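You operate a simulated robot arm through the tools that you are given. There is no shell and no other tool. Be economical: measure what you need, move in short steps, check, and stop when the job is done.

Carry out the task below with a simulated robot arm. There is one attempt and no reset: what you move stays moved.

Task
Take the jam pot and put it on top of the white bowl of jelly. Then fetch the purple wool ball and set it on the card about white marks.

The check looks at the end state, three seconds after you hand in, the way a careful person would. Anything else that was tipped, shoved, dropped, spilled or broken makes it a failure.

Robot
A 7-joint arm with a two-finger parallel gripper, fixed in place. Base frame: the origin is at the foot of the arm, x ahead of it, y to its left, z up; the work surface is at about z = 0. Units: cm, rad, N and s.
With the tool pointing down near the work surface it reaches from about 24 to 62 cm from the base axis. Its first joint turns from -1.152 to 1.152 rad. Payload 2.6 kg.
The TCP is the grasp point between the finger pads, 3 cm short of the fingertips. In the tool frame z runs along the fingers and y along their closing line. Largest opening 9.4 cm; finger width 2.8, thickness 1; the body of the gripper, 5 by 9.6 cm, starts 5.5 cm behind the TCP.
Orientation is that of the tool frame in the base frame, as a unit quaternion [x, y, z, w]. With the fingers straight down and closing along the base's y, the tool's x points along the base's -x, its y along +y and its z along -z.

Tools
- The arm moves only by the tool drive_tool. Its arguments are lists of equal length, an entry for each row: "fingers": the finger opening in mm, from 0 to 94; "xyz": the shift along the tool's x, y, z in mm, a list of three; "dr": the turn, a rotation vector about the tool's x, y, z in rad, a list of three. In form: {"fingers": [fingers, ...], "xyz": [[tx, ty, tz], ...], "dr": [[rx, ry, rz], ...]}. A call has 1 to 12 rows; each row is the pose to reach, as a shift and turn from the pose commanded when the call began, along the tool's axes at that moment. Each row takes 0.2 s and may step no farther than 5 cm and 0.15 rad from the row before; otherwise, or with a gripper value out of range, the whole call is refused. Where a pose cannot be reached the arm comes as near as it can. A force on the tool above 40 N (or 10 N above the force at the start of the call, whichever is more), or a blocked arm, ends the call early, and 0.2 s more pass. Each finger travels about 7.2 cm/s and halts on what it meets, pressing with about 24 N; the grip force reading is that of the motor and also rises with nothing between the fingers. The clock runs only during rows and for 0.2 s after the last one: add rows that repeat a pose to give the fingers time. It gives the time, the measured TCP pose, the force on the tool (base axes), the opening and the grip force at its end, in the units of the frame above (readings bear some noise).
- Cameras (640 x 400 px; columns grow to the right, rows downward): "scene" is fixed at [4.1, 43.57, 56.57]; the picture's right is [-0.74, -0.67, 0.00], its down [-0.38, 0.41, -0.83] and it looks along [0.56, -0.61, -0.56] (base axes); focal length 364 px, centre (320, 200). "wrist" rides on the gripper at [-3.7, 0, -5.8] in the tool frame; the picture's right is [0.00, -1.00, 0.00], its down [0.97, 0.00, -0.24] and it looks along [0.24, 0.00, 0.97] (tool axes); focal length 218 px, centre (320, 200). There is no depth. A picture from a camera that has moved, and an enlarged one, comes with that camera's place and axes in the base frame and with its lens.
- snapshot(camera): a new picture of that camera. No time passes.
- zoom(camera, box): a new picture of the part [left, top, right, bottom] of that camera's present view, enlarged. No time passes.
- job_done(): hands the job in; it is judged then, once.

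Go step by step. Nothing tells you positions but the pictures and the camera data: compare them with the known pose of the tool, close in by small moves and look again before you grip or let go. The budget is 120 turns and 84 pictures, counting those below and the enlarged ones. Unless the task says otherwise, let go and move clear before handing in, and close with one line.

The tools are called after "Call:" by a JSON object that holds its "fn" and its "kwargs". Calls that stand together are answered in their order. drive_tool: Moves the arm, as the interface text tells. Its arguments: {"type":"object","properties":{"fingers":{"type":"array","items":{"type":"number"}},"xyz":{"type":"array","items":{"type":"array","items":{"type":"number"}}},"dr":{"type":"array","items":{"type":"array","items":{"type":"number"}}}},"required":["fingers","xyz","dr"]} The other tools are called the same way: snapshot (camera) takes a picture; zoom (camera, box) takes an enlarged picture of a part of a camera's view; job_done () hands the job in.

At the start:

```text
time: 0.0
tcp_pos: [44.88, 0.91, 31.37]
tool_rot: [0.0, 1.0, -0.001, 0.001]
contact_force: [1.5, -0.9, -0.8]
grip_width: 9.4
grasp_force: 0.0
```

scene: 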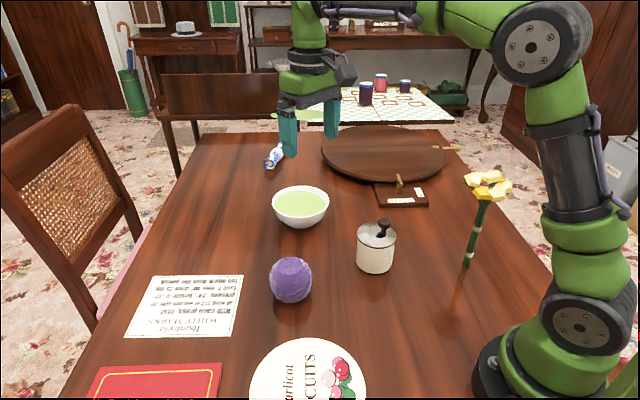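
wrist: 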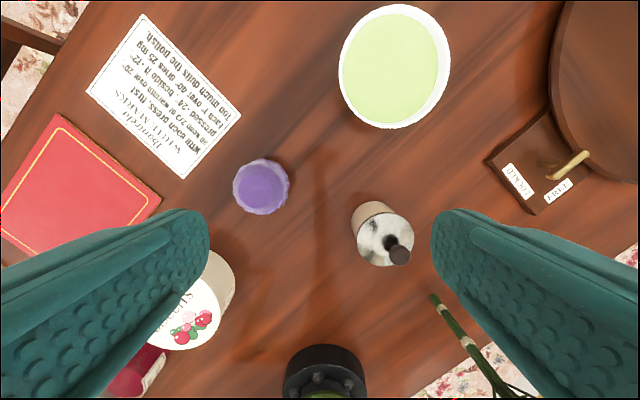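

I see the jam pot (cream with a dark knob), the bowl of green jelly, the purple ball, and a card headed "white marks". I'll zoom in for detail before moving.

Call:
{"fn": "zoom", "kwargs": {"camera": "scene", "box": [240, 170, 440, 310]}}

Call:
{"fn": "zoom", "kwargs": {"camera": "wrist", "box": [80, 0, 300, 190]}}

Call:
{"fn": "zoom", "kwargs": {"camera": "wrist", "box": [320, 0, 480, 280]}}

```text
2.86 times, centred on (340, 240) of scene
camera zoom: at [4.1, 43.57, 56.57], right [-0.74, -0.67, 0.0], down [-0.38, 0.41, -0.83], along [0.56, -0.61, -0.56], focal length 1040 px, centre (263, 86)
```

zoom: 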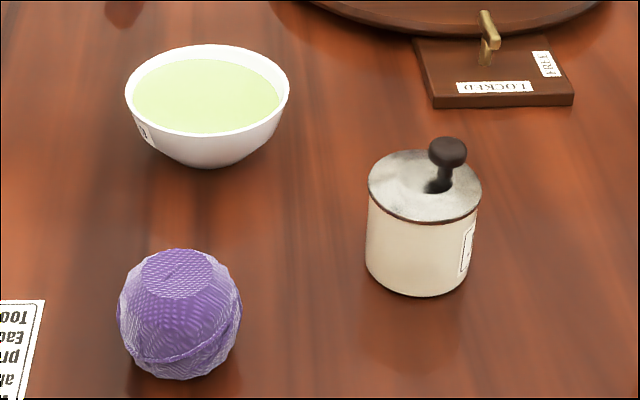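

```text
2.11 times, centred on (190, 95) of wrist
camera zoom: at [48.54, 0.97, 37.13], right [0.0, -1.0, 0.0], down [-0.97, 0.0, 0.24], along [-0.24, 0.0, -0.97], focal length 460 px, centre (594, 421)
```

zoom: 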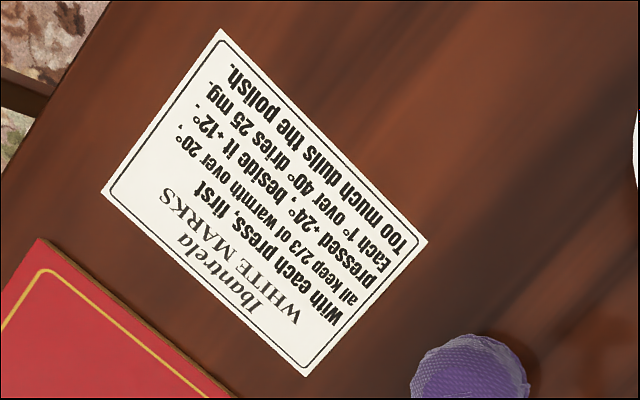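

```text
1.43 times, centred on (400, 140) of wrist
camera zoom: at [48.54, 0.97, 37.13], right [0.0, -1.0, 0.0], down [-0.97, 0.0, 0.24], along [-0.24, 0.0, -0.97], focal length 312 px, centre (206, 286)
```

zoom: 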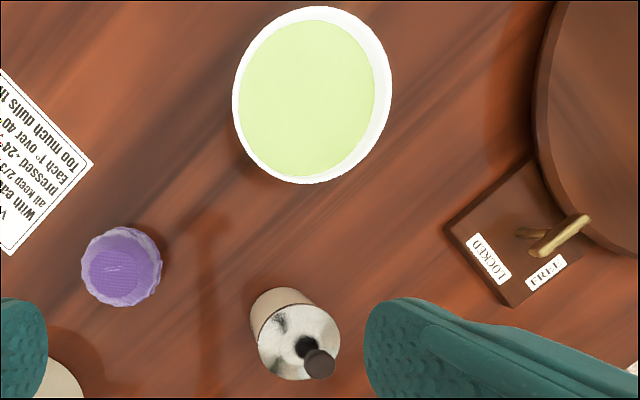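

There's also a red jar-like object at the lower left of the wrist view. I need to work out which one is the jam pot, so I'll read the labels.

Call:
{"fn": "zoom", "kwargs": {"camera": "wrist", "box": [80, 300, 240, 400]}}

Call:
{"fn": "zoom", "kwargs": {"camera": "scene", "box": [350, 210, 410, 280]}}

Call:
{"fn": "zoom", "kwargs": {"camera": "scene", "box": [260, 180, 340, 235]}}

Call:
{"fn": "zoom", "kwargs": {"camera": "scene", "box": [250, 60, 470, 210]}}

Call:
{"fn": "zoom", "kwargs": {"camera": "scene", "box": [80, 260, 400, 400]}}

```text
4.00 times, centred on (160, 350) of wrist
camera zoom: at [48.54, 0.97, 37.13], right [0.0, -1.0, 0.0], down [-0.97, 0.0, 0.24], along [-0.24, 0.0, -0.97], focal length 873 px, centre (960, -400)
```

zoom: 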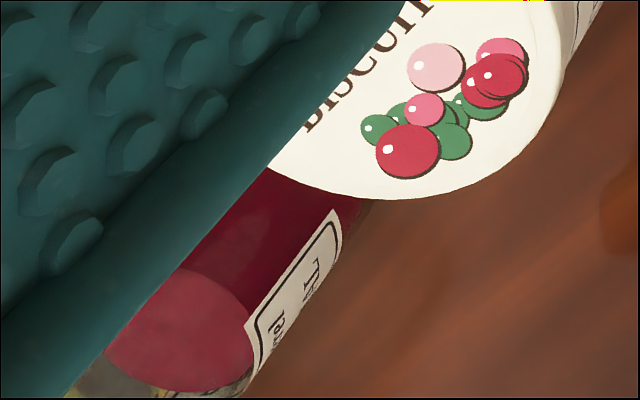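

```text
5.71 times, centred on (380, 245) of scene
camera zoom: at [4.1, 43.57, 56.57], right [-0.74, -0.67, 0.0], down [-0.38, 0.41, -0.83], along [0.56, -0.61, -0.56], focal length 2080 px, centre (-23, -57)
```

zoom: 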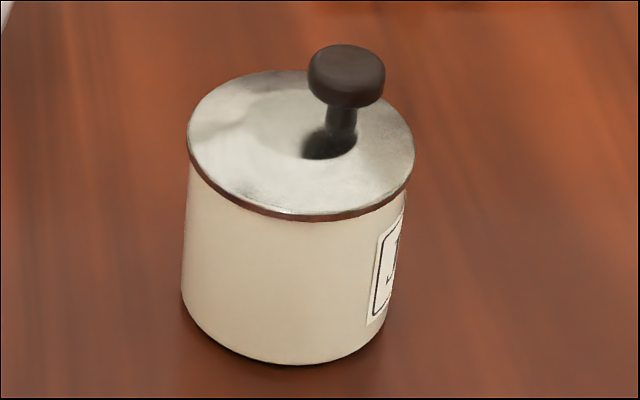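

```text
7.27 times, centred on (300, 208) of scene
camera zoom: at [4.1, 43.57, 56.57], right [-0.74, -0.67, 0.0], down [-0.38, 0.41, -0.83], along [0.56, -0.61, -0.56], focal length 2648 px, centre (466, 146)
```

zoom: 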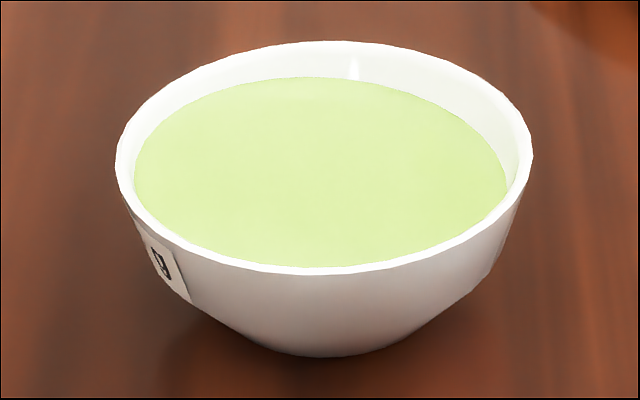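

```text
2.67 times, centred on (360, 135) of scene
camera zoom: at [4.1, 43.57, 56.57], right [-0.74, -0.67, 0.0], down [-0.38, 0.41, -0.83], along [0.56, -0.61, -0.56], focal length 971 px, centre (213, 373)
```

zoom: 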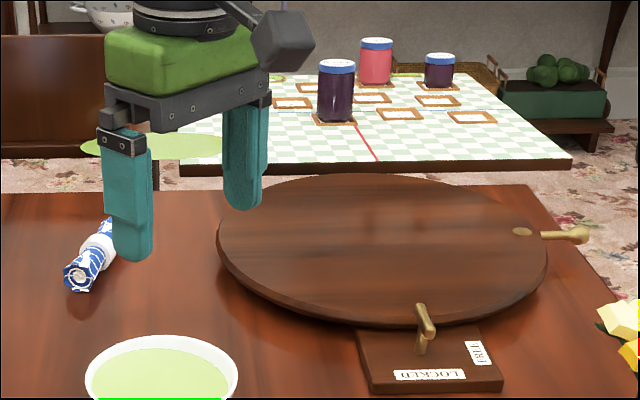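

```text
2.00 times, centred on (240, 330) of scene
camera zoom: at [4.1, 43.57, 56.57], right [-0.74, -0.67, 0.0], down [-0.38, 0.41, -0.83], along [0.56, -0.61, -0.56], focal length 728 px, centre (480, -60)
```

zoom: 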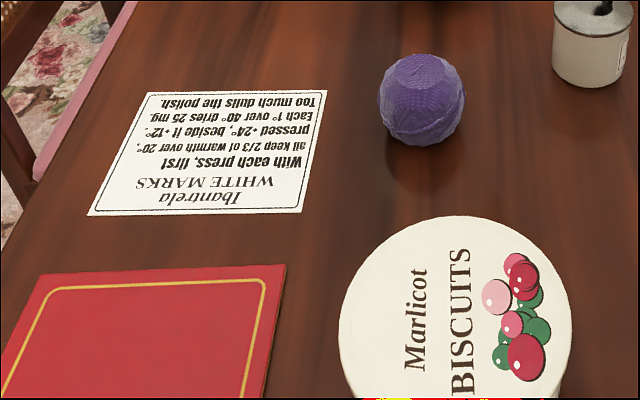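

The pot's label starts with "J", so I take it as the jam pot, at about (35.3, -8.2) with its lid at z≈7.6. The bowl is near (58.4, -8.5), the ball near (42, 10.4) and the card near (55.5, 26). I'll move above the pot and turn to face it radially.

Call:
{"fn": "drive_tool", "kwargs": {"fingers": [94, 94, 94, 94, 94], "xyz": [[22, -18, 18], [44, -36, 36], [66, -54, 54], [88, -72, 72], [109, -89, 90]], "dr": [[0, 0, 0.046], [0, 0, 0.092], [0, 0, 0.138], [0, 0, 0.184], [0, 0, 0.228]]}}

```text
time: 1.2
tcp_pos: [33.79, -7.98, 22.34]
tool_rot: [0.116, 0.993, 0.0, 0.0]
contact_force: [-0.1, -0.9, 0.9]
grip_width: 9.4
grasp_force: 0.0
```

I'm above the pot, and now I'll tilt the tool about 45° so the fingers point forward and down.

Call:
{"fn": "drive_tool", "kwargs": {"fingers": [94, 94, 94, 94, 94, 94], "xyz": [[0, 0, 0], [0, 0, 0], [0, 0, 0], [0, 0, 0], [0, 0, 0], [0, 0, 0]], "dr": [[0, -0.135, 0], [0, -0.27, 0], [0, -0.405, 0], [0, -0.54, 0], [0, -0.675, 0], [0, -0.81, 0]]}}

Call:
{"fn": "snapshot", "kwargs": {"camera": "wrist"}}

Call:
{"fn": "snapshot", "kwargs": {"camera": "scene"}}

```text
time: 2.6
tcp_pos: [34.01, -8.1, 22.38]
tool_rot: [0.105, 0.913, -0.044, 0.392]
contact_force: [-0.1, -1.1, 0.5]
grip_width: 9.39
grasp_force: 0.0
```

```text
73 pictures are left
camera wrist: at [32.28, -7.59, 29.03], right [-0.23, -0.97, 0.0], down [-0.82, 0.19, -0.54], along [0.53, -0.12, -0.84], focal length 218 px, centre (320, 200)
```

wrist: 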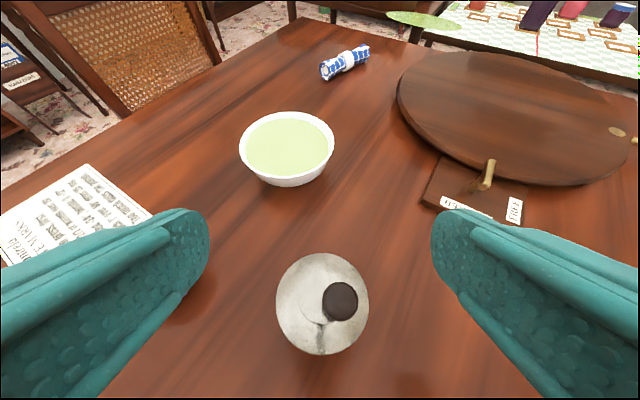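

```text
72 pictures are left
```

scene: 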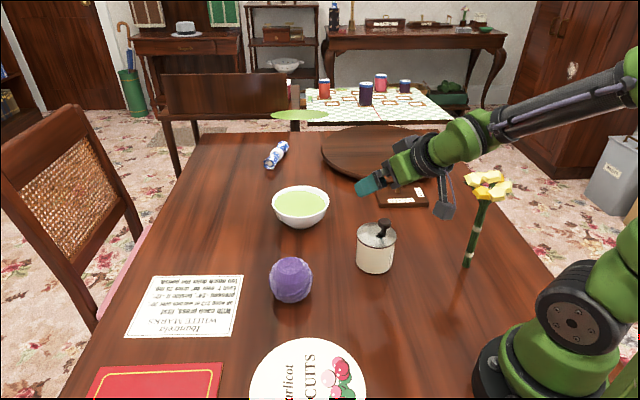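

The tilt is reached and the fingers are centred on the pot, whose axis is about 1.1 cm ahead of the TCP. I'll descend straight down partway and check.

Call:
{"fn": "drive_tool", "kwargs": {"fingers": [94, 94, 94], "xyz": [[29, 0, 27.6], [58, 0, 55.1], [79.8, 0, 75.8]], "dr": [[0, 0, 0], [0, 0, 0], [0, 0, 0]]}}

Call:
{"fn": "snapshot", "kwargs": {"camera": "wrist"}}

Call:
{"fn": "zoom", "kwargs": {"camera": "scene", "box": [320, 160, 480, 290]}}

```text
time: 3.4
tcp_pos: [36.33, -8.49, 11.48]
tool_rot: [0.104, 0.913, -0.044, 0.391]
contact_force: [-0.4, 0.5, -0.9]
grip_width: 9.38
grasp_force: 0.1
out of reach, approached as far as the arm can: row 2, 3
```

```text
71 pictures are left
camera wrist: at [34.65, -7.94, 18.14], right [-0.23, -0.97, 0.0], down [-0.82, 0.19, -0.54], along [0.52, -0.12, -0.84], focal length 218 px, centre (320, 200)
```

wrist: 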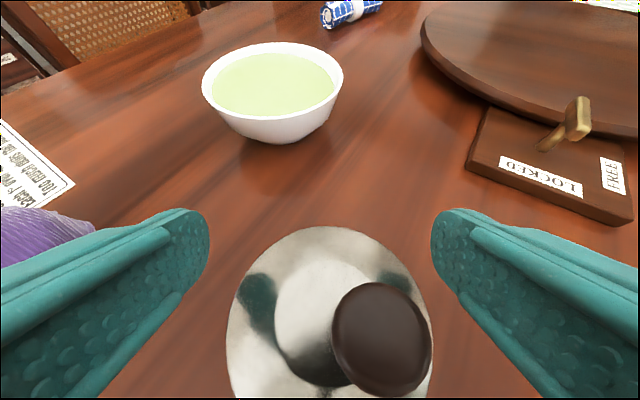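

```text
3.08 times, centred on (400, 225) of scene
camera zoom: at [4.1, 43.57, 56.57], right [-0.74, -0.67, 0.0], down [-0.38, 0.41, -0.83], along [0.56, -0.61, -0.56], focal length 1120 px, centre (74, 123)
```

zoom: 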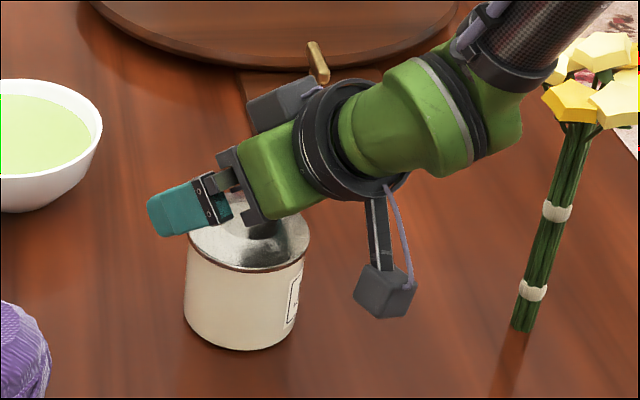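

At this tilt the radial approach runs out of reach close to the base. I'll go back up and swing the tool so the gripper comes in from the pot's left side instead.

Call:
{"fn": "drive_tool", "kwargs": {"fingers": [94, 94, 94], "xyz": [[-29, 0, -27.6], [-58, 0, -55.1], [-87, 0, -82.7]], "dr": [[0, 0, 0], [0, 0, 0], [0, 0, 0]]}}

Call:
{"fn": "drive_tool", "kwargs": {"fingers": [94, 94, 94, 94, 94, 94, 94, 94], "xyz": [[0, 0, 0], [0, 0, 0], [0, 0, 0], [0, 0, 0], [0, 0, 0], [0, 0, 0], [0, 0, 0], [0, 0, 0]], "dr": [[0.1015, 0, 0.0965], [0.203, 0, 0.193], [0.3045, 0, 0.2895], [0.406, 0, 0.386], [0.5075, 0, 0.4825], [0.609, 0, 0.579], [0.7105, 0, 0.6755], [0.812, 0, 0.772]]}}

Call:
{"fn": "snapshot", "kwargs": {"camera": "wrist"}}

Call:
{"fn": "snapshot", "kwargs": {"camera": "scene"}}

```text
time: 4.2
tcp_pos: [35.98, -8.57, 23.62]
tool_rot: [0.105, 0.913, -0.045, 0.391]
contact_force: [-0.3, -1.1, 1.0]
grip_width: 9.41
grasp_force: 0.0
```

```text
time: 6.0
tcp_pos: [36.14, -8.3, 23.78]
tool_rot: [0.574, 0.718, -0.246, 0.308]
contact_force: [0.1, -0.1, -0.1]
grip_width: 9.4
grasp_force: 0.1
```

```text
69 pictures are left
camera wrist: at [35.7, -6.69, 30.38], right [-0.98, -0.22, 0.0], down [-0.18, 0.82, -0.54], along [0.12, -0.53, -0.84], focal length 218 px, centre (320, 200)
```

wrist: 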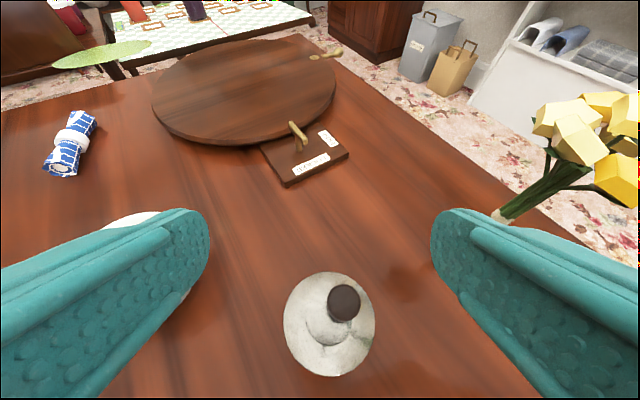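

```text
68 pictures are left
```

scene: 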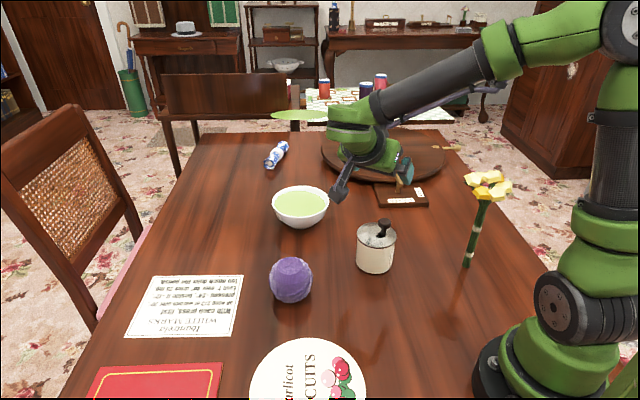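

The pot axis is confirmed at about (35.2, -8.2). I'll ease the tilt a little, for clearance under the wrist, then align and descend partway from the left side.

Call:
{"fn": "drive_tool", "kwargs": {"fingers": [94, 94, 94, 94], "xyz": [[10.3, -9, -10.9], [36, -9, 14], [62, -9, 39], [88.6, -9, 63.5]], "dr": [[0, 0.08, 0], [0, 0.16, 0], [0, 0.16, 0], [0, 0.16, 0]]}}

Call:
{"fn": "snapshot", "kwargs": {"camera": "wrist"}}

Call:
{"fn": "zoom", "kwargs": {"camera": "scene", "box": [240, 120, 480, 310]}}

```text
time: 7.0
tcp_pos: [35.16, -7.32, 12.89]
tool_rot: [0.592, 0.74, -0.199, 0.249]
contact_force: [-0.4, 0.2, -0.3]
grip_width: 9.41
grasp_force: 0.2
```

```text
67 pictures are left
camera wrist: at [34.96, -6.74, 19.73], right [-0.98, -0.22, 0.0], down [-0.2, 0.9, -0.4], along [0.09, -0.39, -0.92], focal length 218 px, centre (320, 200)
```

wrist: 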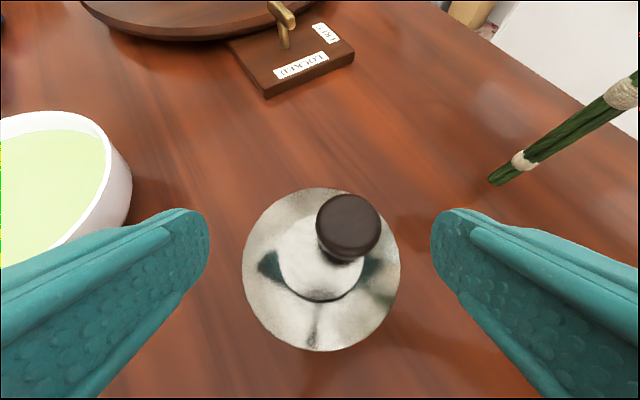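

```text
2.11 times, centred on (360, 215) of scene
camera zoom: at [4.1, 43.57, 56.57], right [-0.74, -0.67, 0.0], down [-0.38, 0.41, -0.83], along [0.56, -0.61, -0.56], focal length 766 px, centre (236, 168)
```

zoom: 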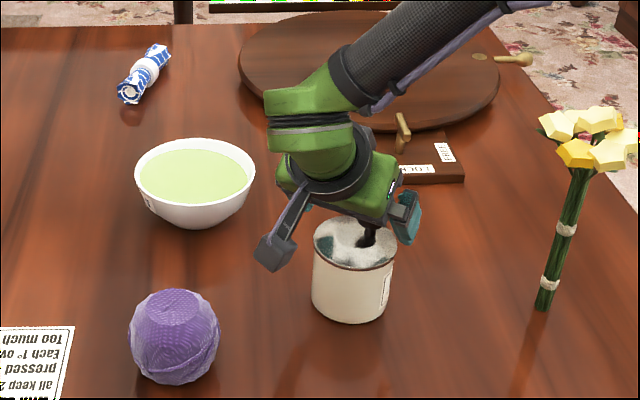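

The fingers are laterally centred on the pot. I'll back off 4.5 mm and descend to gripping height.

Call:
{"fn": "drive_tool", "kwargs": {"fingers": [94, 94, 94, 94, 94], "xyz": [[3.6, 0, -2.7], [16.6, 0, 14.4], [29.6, 0, 31.5], [42.6, 0, 48.7], [55.6, 0, 65.8]], "dr": [[0, 0, 0], [0, 0, 0], [0, 0, 0], [0, 0, 0], [0, 0, 0]]}}

Call:
{"fn": "snapshot", "kwargs": {"camera": "wrist"}}

Call:
{"fn": "zoom", "kwargs": {"camera": "scene", "box": [280, 160, 440, 290]}}

```text
time: 8.2
tcp_pos: [34.97, -6.79, 4.29]
tool_rot: [0.592, 0.74, -0.2, 0.249]
contact_force: [-0.4, -0.2, 0.2]
grip_width: 9.37
grasp_force: 0.0
```

```text
65 pictures are left
camera wrist: at [34.83, -6.14, 11.09], right [-0.98, -0.22, 0.0], down [-0.2, 0.9, -0.4], along [0.09, -0.39, -0.92], focal length 218 px, centre (320, 200)
```

wrist: 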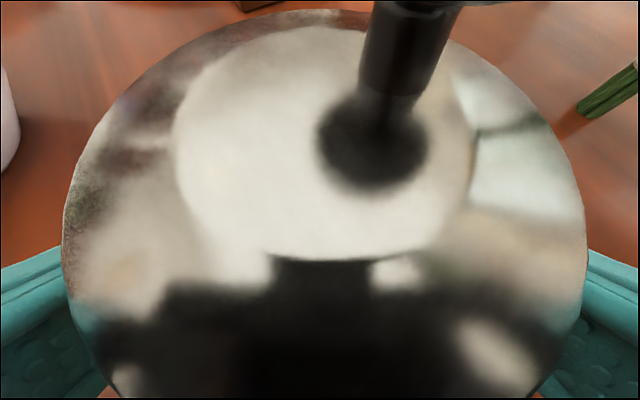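

```text
3.08 times, centred on (360, 225) of scene
camera zoom: at [4.1, 43.57, 56.57], right [-0.74, -0.67, 0.0], down [-0.38, 0.41, -0.83], along [0.56, -0.61, -0.56], focal length 1120 px, centre (197, 123)
```

zoom: 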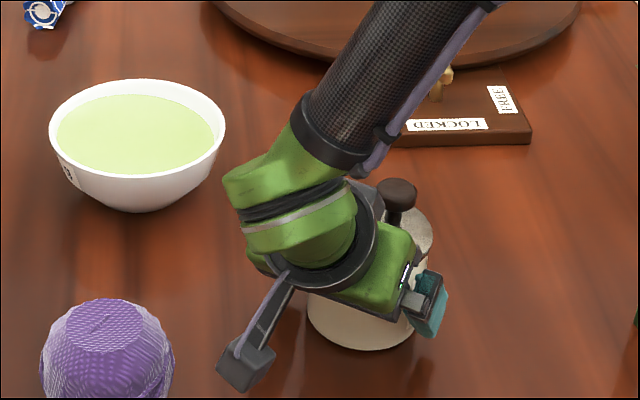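

I'm straddling the pot with no contact, so I'll close the fingers on its body.

Call:
{"fn": "drive_tool", "kwargs": {"fingers": [84, 76, 72, 70, 70], "xyz": [[0, 0, 0], [0, 0, 0], [0, 0, 0], [0, 0, 0], [0, 0, 0]], "dr": [[0, 0, 0], [0, 0, 0], [0, 0, 0], [0, 0, 0], [0, 0, 0]]}}

```text
time: 9.4
tcp_pos: [35.08, -6.75, 4.24]
tool_rot: [0.592, 0.741, -0.199, 0.249]
contact_force: [0.9, -0.1, 0.6]
grip_width: 8.11
grasp_force: 24.1
```

It gripped at 8.11 cm, which matches the pot body. I'll lift a little and check.

Call:
{"fn": "drive_tool", "kwargs": {"fingers": [60, 60, 60], "xyz": [[-6, 0, -8], [-12, 0, -16], [-18, 0, -24]], "dr": [[0, 0, 0], [0, 0, 0], [0, 0, 0]]}}

Call:
{"fn": "zoom", "kwargs": {"camera": "scene", "box": [280, 140, 440, 290]}}

```text
time: 10.2
tcp_pos: [34.82, -6.67, 7.3]
tool_rot: [0.591, 0.741, -0.2, 0.249]
contact_force: [0.2, 0.9, -4.2]
grip_width: 8.11
grasp_force: 24.5
```

```text
2.67 times, centred on (360, 215) of scene
camera zoom: at [4.11, 43.56, 56.57], right [-0.74, -0.67, 0.0], down [-0.38, 0.41, -0.83], along [0.56, -0.61, -0.56], focal length 971 px, centre (213, 160)
```

zoom: 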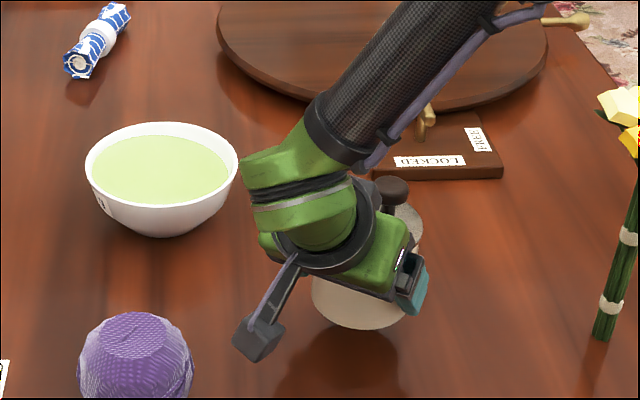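

The pot is held upright. I'll raise it and carry it over the bowl, with the pot bottom about 12 cm up.

Call:
{"fn": "drive_tool", "kwargs": {"fingers": [60, 60, 60, 60, 60, 60, 60, 60, 60, 60, 60], "xyz": [[-19.6, 0, -25.7], [-39.1, 0, -51.5], [-58.7, 0, -77.2], [-63, 22, -74], [-69, 55, -69.2], [-76, 91, -63.5], [-83, 127, -58.2], [-90, 163, -53], [-96, 195, -48.5], [-100, 213, -45.8], [-102.1, 223.5, -44.2]], "dr": [[0, 0, 0], [0, 0, 0], [0, 0, 0], [0, 0, 0], [0, 0, 0], [0, 0, 0], [0, 0, 0], [0, 0, 0], [0, 0, 0], [0, 0, 0], [0, 0, 0]]}}

Call:
{"fn": "snapshot", "kwargs": {"camera": "wrist"}}

Call:
{"fn": "zoom", "kwargs": {"camera": "scene", "box": [220, 110, 380, 240]}}

```text
time: 12.6
tcp_pos: [57.58, -7.05, 16.98]
tool_rot: [0.592, 0.74, -0.2, 0.249]
contact_force: [-0.6, 0.7, -5.1]
grip_width: 8.07
grasp_force: 24.3
```

```text
62 pictures are left
camera wrist: at [57.42, -6.57, 23.79], right [-0.98, -0.22, 0.0], down [-0.2, 0.9, -0.4], along [0.09, -0.39, -0.92], focal length 218 px, centre (320, 200)
```

wrist: 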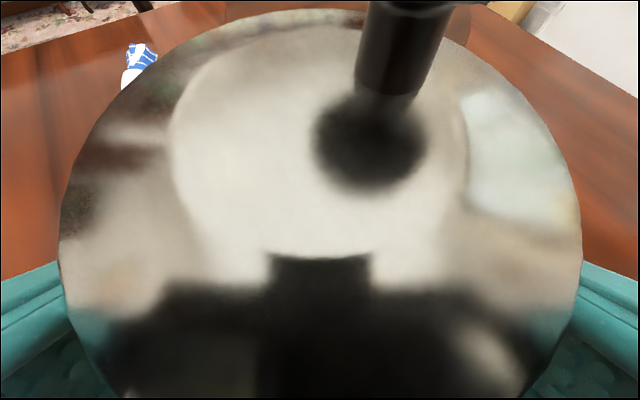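

```text
3.08 times, centred on (300, 175) of scene
camera zoom: at [4.11, 43.56, 56.57], right [-0.74, -0.67, 0.0], down [-0.38, 0.41, -0.83], along [0.56, -0.61, -0.56], focal length 1120 px, centre (382, 277)
```

zoom: 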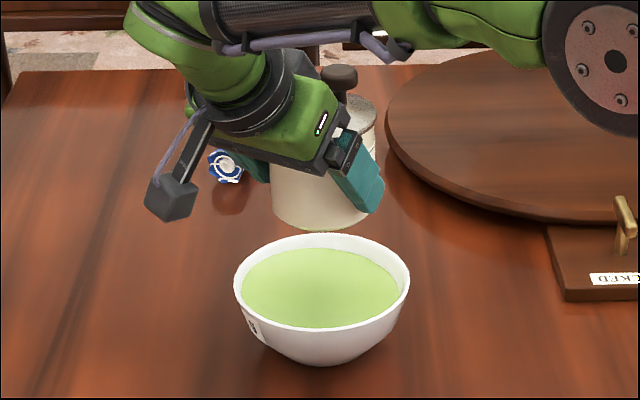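

The pot looks lined up with the bowl side to side. I'll lower it to just above the rim and compare again.

Call:
{"fn": "drive_tool", "kwargs": {"fingers": [60, 60, 60, 60], "xyz": [[9, 0, 12], [18, 0, 24], [27, 0, 35.8], [33.3, 0, 43.8]], "dr": [[0, 0, 0], [0, 0, 0], [0, 0, 0], [0, 0, 0]]}}

Call:
{"fn": "zoom", "kwargs": {"camera": "scene", "box": [250, 140, 350, 240]}}

Call:
{"fn": "snapshot", "kwargs": {"camera": "wrist"}}

```text
time: 13.6
tcp_pos: [57.88, -7.16, 11.4]
tool_rot: [0.592, 0.74, -0.2, 0.25]
contact_force: [0.3, -0.4, -4.8]
grip_width: 8.12
grasp_force: 24.0
```

```text
4.00 times, centred on (300, 190) of scene
camera zoom: at [4.11, 43.56, 56.57], right [-0.74, -0.67, 0.0], down [-0.38, 0.41, -0.83], along [0.56, -0.61, -0.56], focal length 1456 px, centre (400, 240)
```

zoom: 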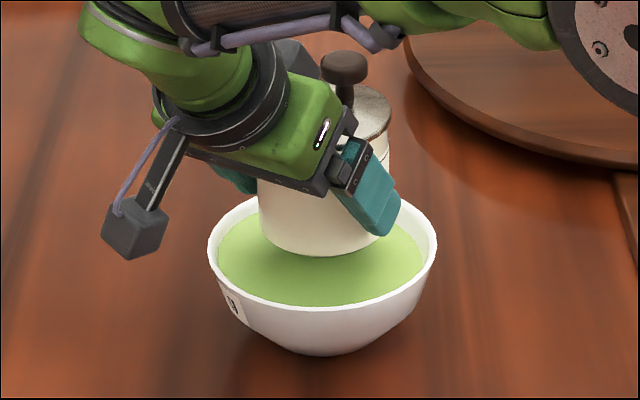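

```text
59 pictures are left
camera wrist: at [57.66, -6.59, 18.29], right [-0.98, -0.22, 0.0], down [-0.2, 0.9, -0.4], along [0.09, -0.39, -0.92], focal length 218 px, centre (320, 200)
```

wrist: 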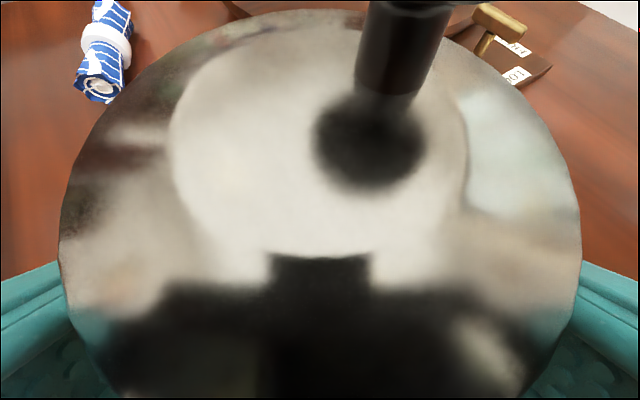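

The projected landing is within 3 mm of the jelly's centre. I'll lower in small steps, watching the force.

Call:
{"fn": "drive_tool", "kwargs": {"fingers": [60, 60, 60, 60], "xyz": [[3, 1, 4], [6, 1.8, 8], [9, 1.8, 12], [10.9, 1.8, 14.3]], "dr": [[0, 0, 0], [0, 0, 0], [0, 0, 0], [0, 0, 0]]}}

Call:
{"fn": "zoom", "kwargs": {"camera": "scene", "box": [250, 140, 350, 240]}}

```text
time: 14.6
tcp_pos: [58.14, -7.09, 10.08]
tool_rot: [0.59, 0.741, -0.197, 0.253]
contact_force: [2.2, 4.5, 18.0]
grip_width: 8.08
grasp_force: 24.0
```

```text
4.00 times, centred on (300, 190) of scene
camera zoom: at [4.09, 43.57, 56.57], right [-0.74, -0.67, 0.0], down [-0.38, 0.41, -0.83], along [0.56, -0.61, -0.56], focal length 1456 px, centre (400, 240)
```

zoom: 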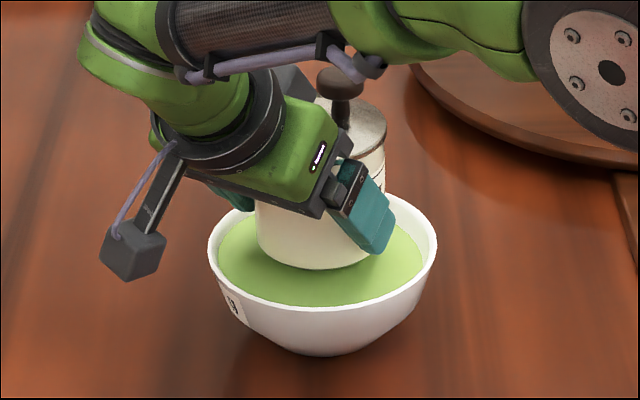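

There's contact at 18 N with the pot bottom at about z≈5.8, near rim height. I'll look closely at what it rests on.

Call:
{"fn": "zoom", "kwargs": {"camera": "scene", "box": [275, 175, 335, 222]}}

Call:
{"fn": "snapshot", "kwargs": {"camera": "wrist"}}

```text
8.51 times, centred on (305, 198) of scene
camera zoom: at [4.09, 43.57, 56.57], right [-0.74, -0.67, 0.0], down [-0.38, 0.41, -0.83], along [0.56, -0.61, -0.56], focal length 3098 px, centre (448, 213)
```

zoom: 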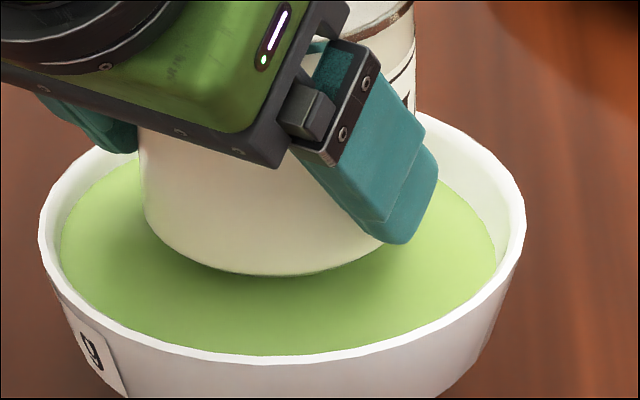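

```text
56 pictures are left
camera wrist: at [57.94, -6.47, 16.9], right [-0.97, -0.22, -0.01], down [-0.2, 0.89, -0.4], along [0.1, -0.39, -0.92], focal length 218 px, centre (320, 200)
```

wrist: 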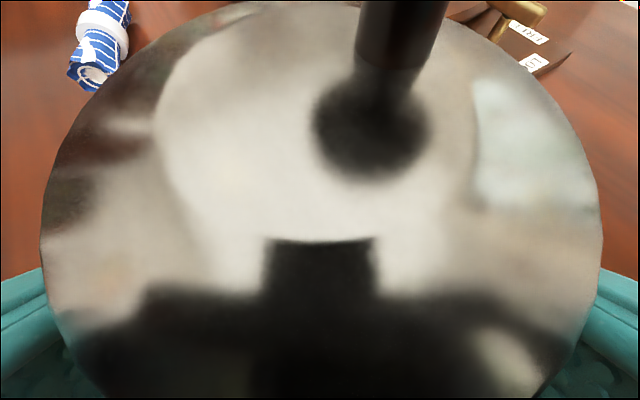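

The pot slid up slightly in the grip and is firmly supported at about rim height, centred over the bowl. I'll relieve the push, then check before releasing.

Call:
{"fn": "drive_tool", "kwargs": {"fingers": [60, 60, 60], "xyz": [[-1.2, 0, -1.6], [-2.2, 0, -2.9], [-2.2, 0, -2.9]], "dr": [[0, 0, 0], [0, 0, 0], [0, 0, 0]]}}

Call:
{"fn": "zoom", "kwargs": {"camera": "scene", "box": [275, 165, 335, 222]}}

```text
time: 15.4
tcp_pos: [57.88, -7.04, 10.02]
tool_rot: [0.592, 0.74, -0.201, 0.248]
contact_force: [0.2, -1.2, 1.4]
grip_width: 8.05
grasp_force: 24.3
```

```text
7.02 times, centred on (305, 194) of scene
camera zoom: at [4.1, 43.57, 56.57], right [-0.74, -0.67, 0.0], down [-0.38, 0.41, -0.83], along [0.56, -0.61, -0.56], focal length 2555 px, centre (425, 246)
```

zoom: 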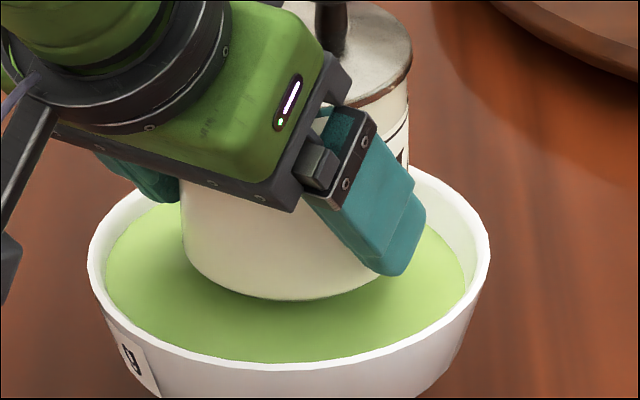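

The force is nearly neutral, so the pot's weight is now on the bowl. I'll open the fingers gradually.

Call:
{"fn": "drive_tool", "kwargs": {"fingers": [81, 83, 85, 87, 87], "xyz": [[0, 0, 0], [0, 0, 0], [0, 0, 0], [0, 0, 0], [0, 0, 0]], "dr": [[0, 0, 0], [0, 0, 0], [0, 0, 0], [0, 0, 0], [0, 0, 0]]}}

Call:
{"fn": "zoom", "kwargs": {"camera": "scene", "box": [260, 150, 350, 232]}}

Call:
{"fn": "snapshot", "kwargs": {"camera": "wrist"}}

```text
time: 16.6
tcp_pos: [57.96, -7.19, 10.24]
tool_rot: [0.592, 0.74, -0.199, 0.249]
contact_force: [0.1, -0.3, 0.3]
grip_width: 8.71
grasp_force: 0.0
```

```text
4.88 times, centred on (305, 191) of scene
camera zoom: at [4.1, 43.57, 56.57], right [-0.74, -0.67, 0.0], down [-0.38, 0.41, -0.83], along [0.56, -0.61, -0.56], focal length 1776 px, centre (393, 244)
```

zoom: 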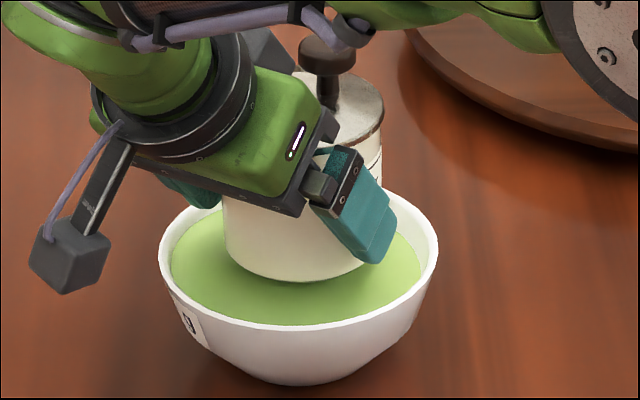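

```text
53 pictures are left
camera wrist: at [57.73, -6.48, 16.98], right [-0.98, -0.22, 0.0], down [-0.2, 0.9, -0.4], along [0.09, -0.39, -0.92], focal length 218 px, centre (320, 200)
```

wrist: 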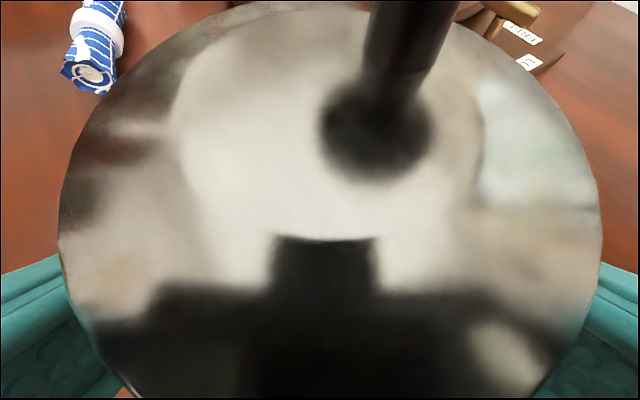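

The pot stays put on its own. I'll open a touch more and back out along the finger axis.

Call:
{"fn": "drive_tool", "kwargs": {"fingers": [91, 91, 91, 91, 91, 91, 91], "xyz": [[0, -0.5, 0], [0, -0.5, -10], [0, -0.5, -30], [0, -0.5, -60], [0, -0.5, -90], [0, -0.5, -120], [0, -0.5, -150]], "dr": [[0, 0, 0], [0, 0, 0], [0, 0, 0], [0, 0, 0], [0, 0, 0], [0, 0, 0], [0, 0, 0]]}}

Call:
{"fn": "snapshot", "kwargs": {"camera": "wrist"}}

Call:
{"fn": "snapshot", "kwargs": {"camera": "scene"}}

```text
time: 18.2
tcp_pos: [55.94, 2.0, 22.13]
tool_rot: [0.591, 0.74, -0.2, 0.249]
contact_force: [-1.1, 0.3, 0.8]
grip_width: 9.12
grasp_force: 0.0
```

```text
52 pictures are left
camera wrist: at [55.75, 2.51, 28.93], right [-0.98, -0.22, 0.0], down [-0.2, 0.9, -0.4], along [0.09, -0.39, -0.92], focal length 218 px, centre (320, 200)
```

wrist: 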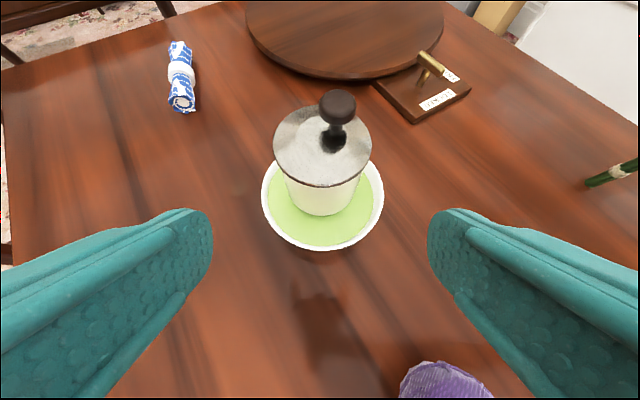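

```text
51 pictures are left
```

scene: 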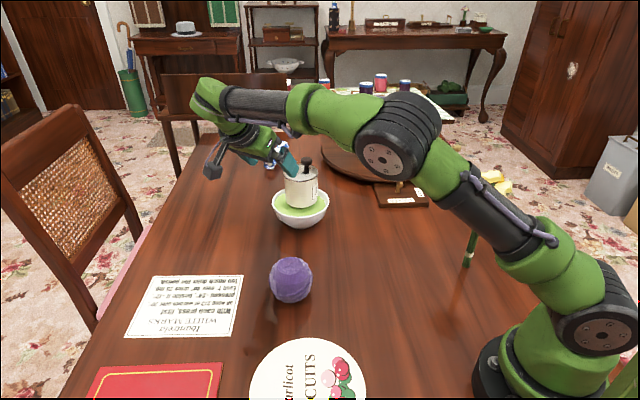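

The pot stands in the bowl, and I'll check it closely before going on.

Call:
{"fn": "zoom", "kwargs": {"camera": "scene", "box": [260, 150, 350, 235]}}

Call:
{"fn": "zoom", "kwargs": {"camera": "wrist", "box": [240, 80, 400, 260]}}

```text
4.71 times, centred on (305, 192) of scene
camera zoom: at [4.1, 43.56, 56.57], right [-0.74, -0.67, 0.0], down [-0.38, 0.41, -0.83], along [0.56, -0.61, -0.56], focal length 1713 px, centre (391, 235)
```

zoom: 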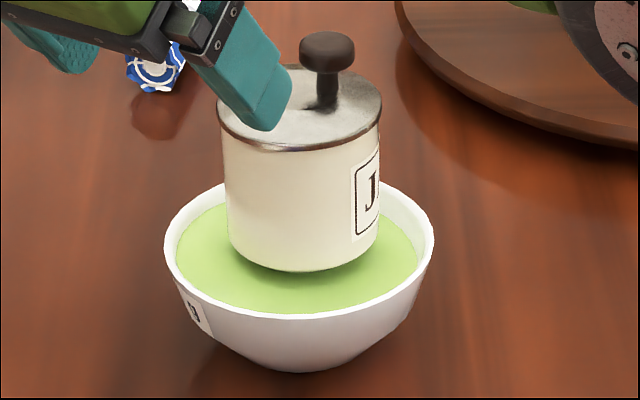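

```text
2.22 times, centred on (320, 170) of wrist
camera zoom: at [55.75, 2.51, 28.93], right [-0.98, -0.22, 0.0], down [-0.2, 0.9, -0.4], along [0.09, -0.39, -0.92], focal length 485 px, centre (320, 267)
```

zoom: 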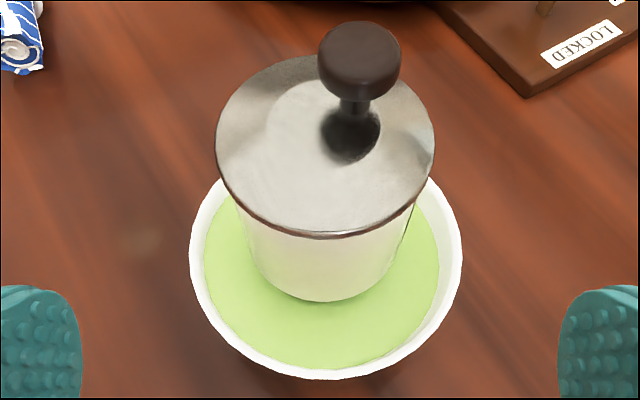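

The first part looks sound. Next is the ball: I'll swing the tool round to point outward and move above it.

Call:
{"fn": "drive_tool", "kwargs": {"fingers": [94, 94, 94, 94, 94, 94, 94, 94, 94, 94, 94], "xyz": [[7.1, -10.6, -7.6], [14.1, -21.3, -15.3], [21.2, -31.9, -22.9], [28.3, -42.5, -30.6], [35.3, -53.1, -38.2], [42.4, -63.8, -45.9], [49.4, -74.4, -53.5], [56.5, -85, -61.2], [63.6, -95.6, -68.8], [70.6, -106.3, -76.5], [77.7, -116.9, -84.1]], "dr": [[-0.088, 0, -0.1158], [-0.176, 0, -0.2316], [-0.264, 0, -0.3475], [-0.352, 0, -0.4633], [-0.44, 0, -0.5791], [-0.528, 0, -0.6949], [-0.616, 0, -0.8107], [-0.704, 0, -0.9265], [-0.792, 0, -1.0424], [-0.88, 0, -1.1582], [-0.968, 0, -1.274]]}}

Call:
{"fn": "drive_tool", "kwargs": {"fingers": [94, 94, 94], "xyz": [[0, 0, 0], [0, 0, 0], [0, 0, 0]], "dr": [[0, 0.12, 0], [0, 0.24, 0], [0, 0.35, 0]]}}

Call:
{"fn": "snapshot", "kwargs": {"camera": "wrist"}}

```text
time: 20.6
tcp_pos: [41.99, 10.34, 24.11]
tool_rot: [-0.119, 0.94, 0.04, 0.316]
contact_force: [-0.5, -0.9, 0.3]
grip_width: 9.39
grasp_force: 0.1
```

```text
time: 21.4
tcp_pos: [41.96, 10.3, 23.99]
tool_rot: [-0.124, 0.981, 0.018, 0.146]
contact_force: [-0.3, -0.2, 0.3]
grip_width: 9.41
grasp_force: 0.0
```

```text
48 pictures are left
camera wrist: at [43.73, 10.78, 30.63], right [0.25, -0.97, 0.0], down [-0.97, -0.25, -0.05], along [0.05, 0.01, -1.0], focal length 218 px, centre (320, 200)
```

wrist: 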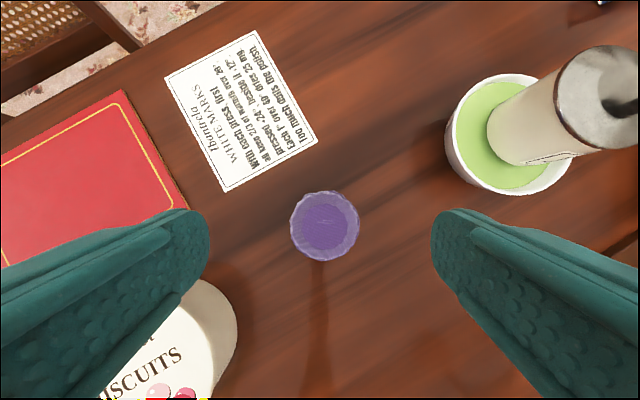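

The ball's axis is about (42.2, 9.7), 6 mm to the side of the TCP. I'll correct sideways and descend partway.

Call:
{"fn": "drive_tool", "kwargs": {"fingers": [94, 94, 94], "xyz": [[10, -6.4, 35], [21, -6.4, 70], [31.7, -6.4, 105]], "dr": [[0, 0, 0], [0, 0, 0], [0, 0, 0]]}}

Call:
{"fn": "snapshot", "kwargs": {"camera": "wrist"}}

Call:
{"fn": "zoom", "kwargs": {"camera": "scene", "box": [230, 180, 390, 320]}}

```text
time: 22.2
tcp_pos: [42.13, 9.85, 13.07]
tool_rot: [-0.124, 0.981, 0.018, 0.148]
contact_force: [-0.3, 0.2, -0.5]
grip_width: 9.39
grasp_force: 0.0
```

```text
47 pictures are left
camera wrist: at [43.82, 10.36, 19.69], right [0.25, -0.97, 0.0], down [-0.97, -0.25, -0.06], along [0.06, 0.01, -1.0], focal length 218 px, centre (320, 200)
```

wrist: 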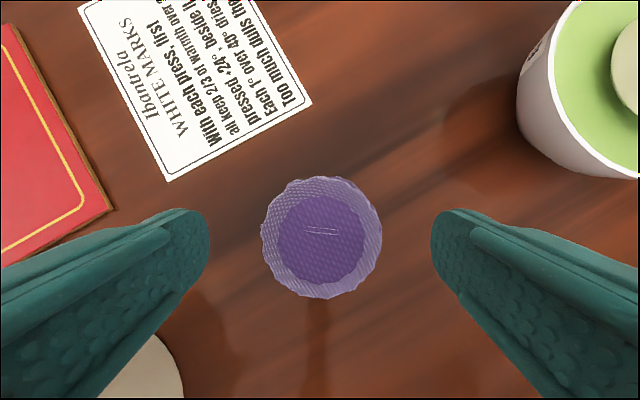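

```text
2.86 times, centred on (310, 250) of scene
camera zoom: at [4.1, 43.56, 56.57], right [-0.74, -0.67, 0.0], down [-0.38, 0.41, -0.83], along [0.56, -0.61, -0.56], focal length 1040 px, centre (349, 57)
```

zoom: 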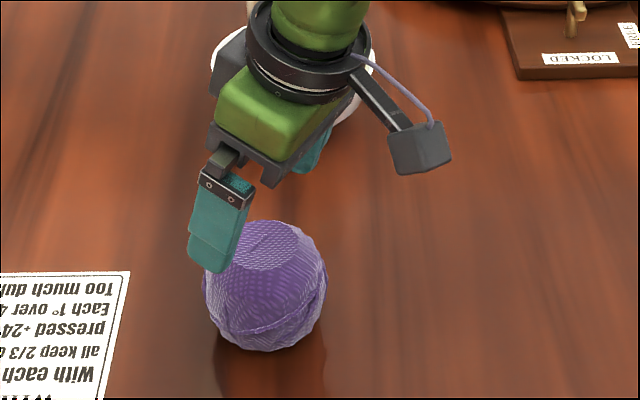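

The ball is centred between the fingers to within 1 mm. I'll descend to its middle height in short steps.

Call:
{"fn": "drive_tool", "kwargs": {"fingers": [94, 94, 94, 94, 94], "xyz": [[5.3, -0.8, 17], [10.5, -0.8, 34], [15.8, -0.8, 51], [21, -0.8, 68], [26.3, -0.8, 84.7]], "dr": [[0, 0, 0], [0, 0, 0], [0, 0, 0], [0, 0, 0], [0, 0, 0]]}}

Call:
{"fn": "snapshot", "kwargs": {"camera": "wrist"}}

Call:
{"fn": "zoom", "kwargs": {"camera": "scene", "box": [230, 180, 390, 320]}}

```text
time: 23.4
tcp_pos: [42.09, 9.52, 4.08]
tool_rot: [-0.124, 0.981, 0.018, 0.148]
contact_force: [-0.9, 0.5, -0.8]
grip_width: 9.39
grasp_force: 0.1
```

```text
45 pictures are left
camera wrist: at [43.85, 10.1, 10.78], right [0.25, -0.97, 0.0], down [-0.97, -0.25, -0.06], along [0.06, 0.01, -1.0], focal length 218 px, centre (320, 200)
```

wrist: 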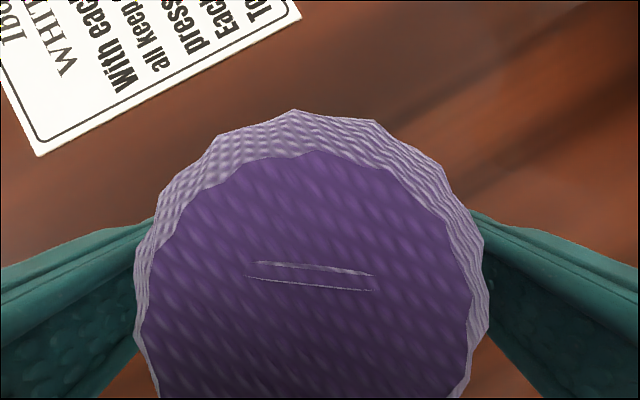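

```text
2.86 times, centred on (310, 250) of scene
camera zoom: at [4.1, 43.57, 56.57], right [-0.74, -0.67, 0.0], down [-0.38, 0.41, -0.83], along [0.56, -0.61, -0.56], focal length 1040 px, centre (349, 57)
```

zoom: 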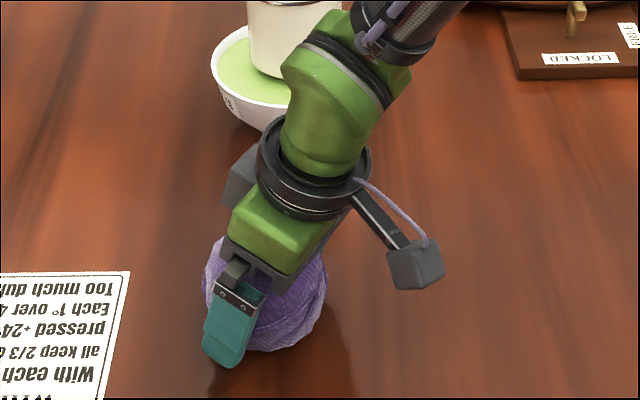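

The fingers straddle the ball cleanly, so I'll close gently.

Call:
{"fn": "drive_tool", "kwargs": {"fingers": [88, 84, 80, 76, 74, 74], "xyz": [[0, 0, 0], [0, 0, 0], [0, 0, 0], [0, 0, 0], [0, 0, 0], [0, 0, 0]], "dr": [[0, 0, 0], [0, 0, 0], [0, 0, 0], [0, 0, 0], [0, 0, 0], [0, 0, 0]]}}

```text
time: 24.8
tcp_pos: [42.15, 9.71, 4.34]
tool_rot: [-0.123, 0.981, 0.019, 0.148]
contact_force: [0.1, 0.7, -0.7]
grip_width: 8.12
grasp_force: 24.2
```

Gripped at 8.12 cm. I'll lift slightly and check.

Call:
{"fn": "drive_tool", "kwargs": {"fingers": [65, 65, 65, 65], "xyz": [[-2, 0, -6], [-5, 0, -16], [-9, 0, -28.5], [-12, 0, -38]], "dr": [[0, 0, 0], [0, 0, 0], [0, 0, 0], [0, 0, 0]]}}

Call:
{"fn": "zoom", "kwargs": {"camera": "scene", "box": [230, 180, 390, 320]}}

Call:
{"fn": "snapshot", "kwargs": {"camera": "wrist"}}

```text
time: 25.8
tcp_pos: [42.29, 9.43, 8.15]
tool_rot: [-0.123, 0.981, 0.018, 0.148]
contact_force: [0.5, 0.7, -0.8]
grip_width: 8.13
grasp_force: 24.4
```

```text
2.86 times, centred on (310, 250) of scene
camera zoom: at [4.1, 43.57, 56.57], right [-0.74, -0.67, 0.0], down [-0.38, 0.41, -0.83], along [0.56, -0.61, -0.56], focal length 1040 px, centre (349, 57)
```

zoom: 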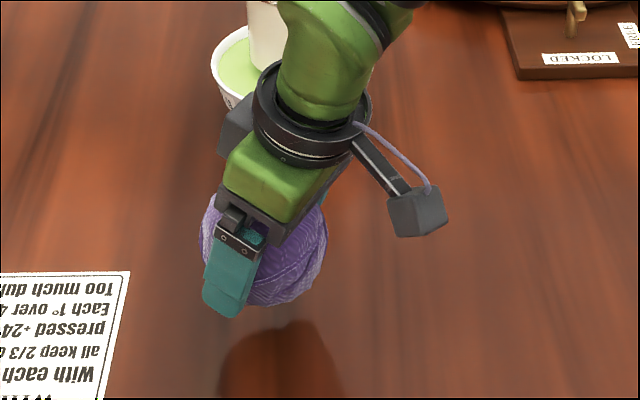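

```text
42 pictures are left
camera wrist: at [44.0, 10.01, 14.77], right [0.25, -0.97, 0.0], down [-0.97, -0.25, -0.06], along [0.05, 0.01, -1.0], focal length 218 px, centre (320, 200)
```

wrist: 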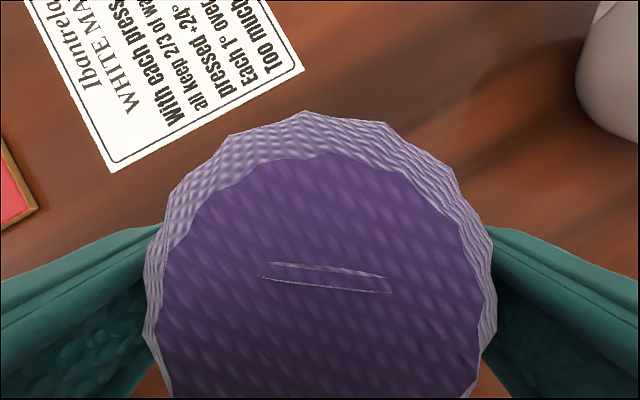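

The ball is held and clear of the table. I'll carry it over the card, whose centre is around (55, 25.3).

Call:
{"fn": "drive_tool", "kwargs": {"fingers": [65, 65, 65, 65, 65, 65, 65], "xyz": [[-20, 12, -4], [-48, 33, -1], [-75, 53, 1], [-102, 73, 3], [-129, 94, 5], [-152, 111, 7.5], [-164, 120.3, 9]], "dr": [[0, 0, 0], [0, 0, 0], [0, 0, 0], [0, 0, 0], [0, 0, 0], [0, 0, 0], [0, 0, 0]]}}

Call:
{"fn": "snapshot", "kwargs": {"camera": "scene"}}

Call:
{"fn": "snapshot", "kwargs": {"camera": "wrist"}}

```text
time: 27.4
tcp_pos: [54.85, 25.31, 12.3]
tool_rot: [-0.123, 0.981, 0.017, 0.148]
contact_force: [-0.5, 0.0, -0.8]
grip_width: 8.13
grasp_force: 24.1
```

```text
41 pictures are left
```

scene: 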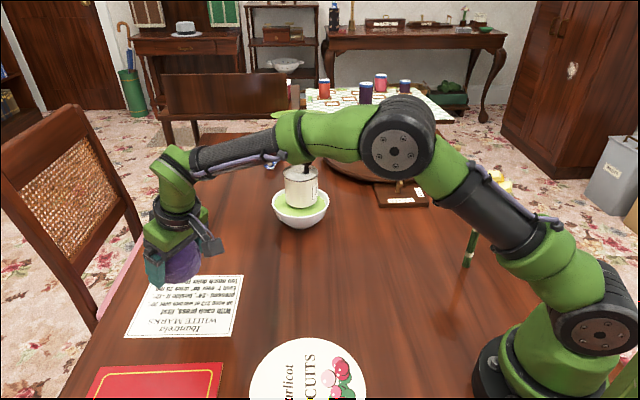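

```text
40 pictures are left
camera wrist: at [56.54, 25.72, 18.91], right [0.25, -0.97, 0.0], down [-0.97, -0.25, -0.06], along [0.05, 0.01, -1.0], focal length 218 px, centre (320, 200)
```

wrist: 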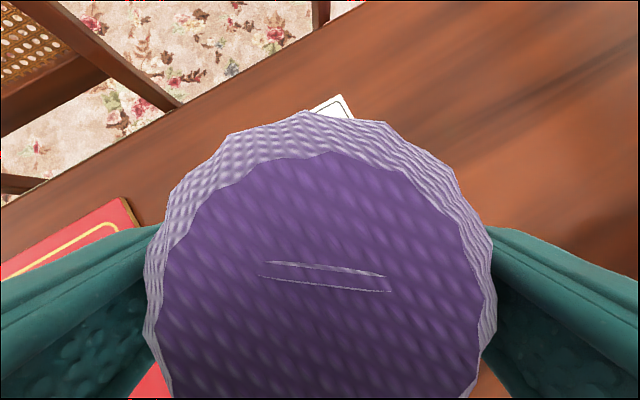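

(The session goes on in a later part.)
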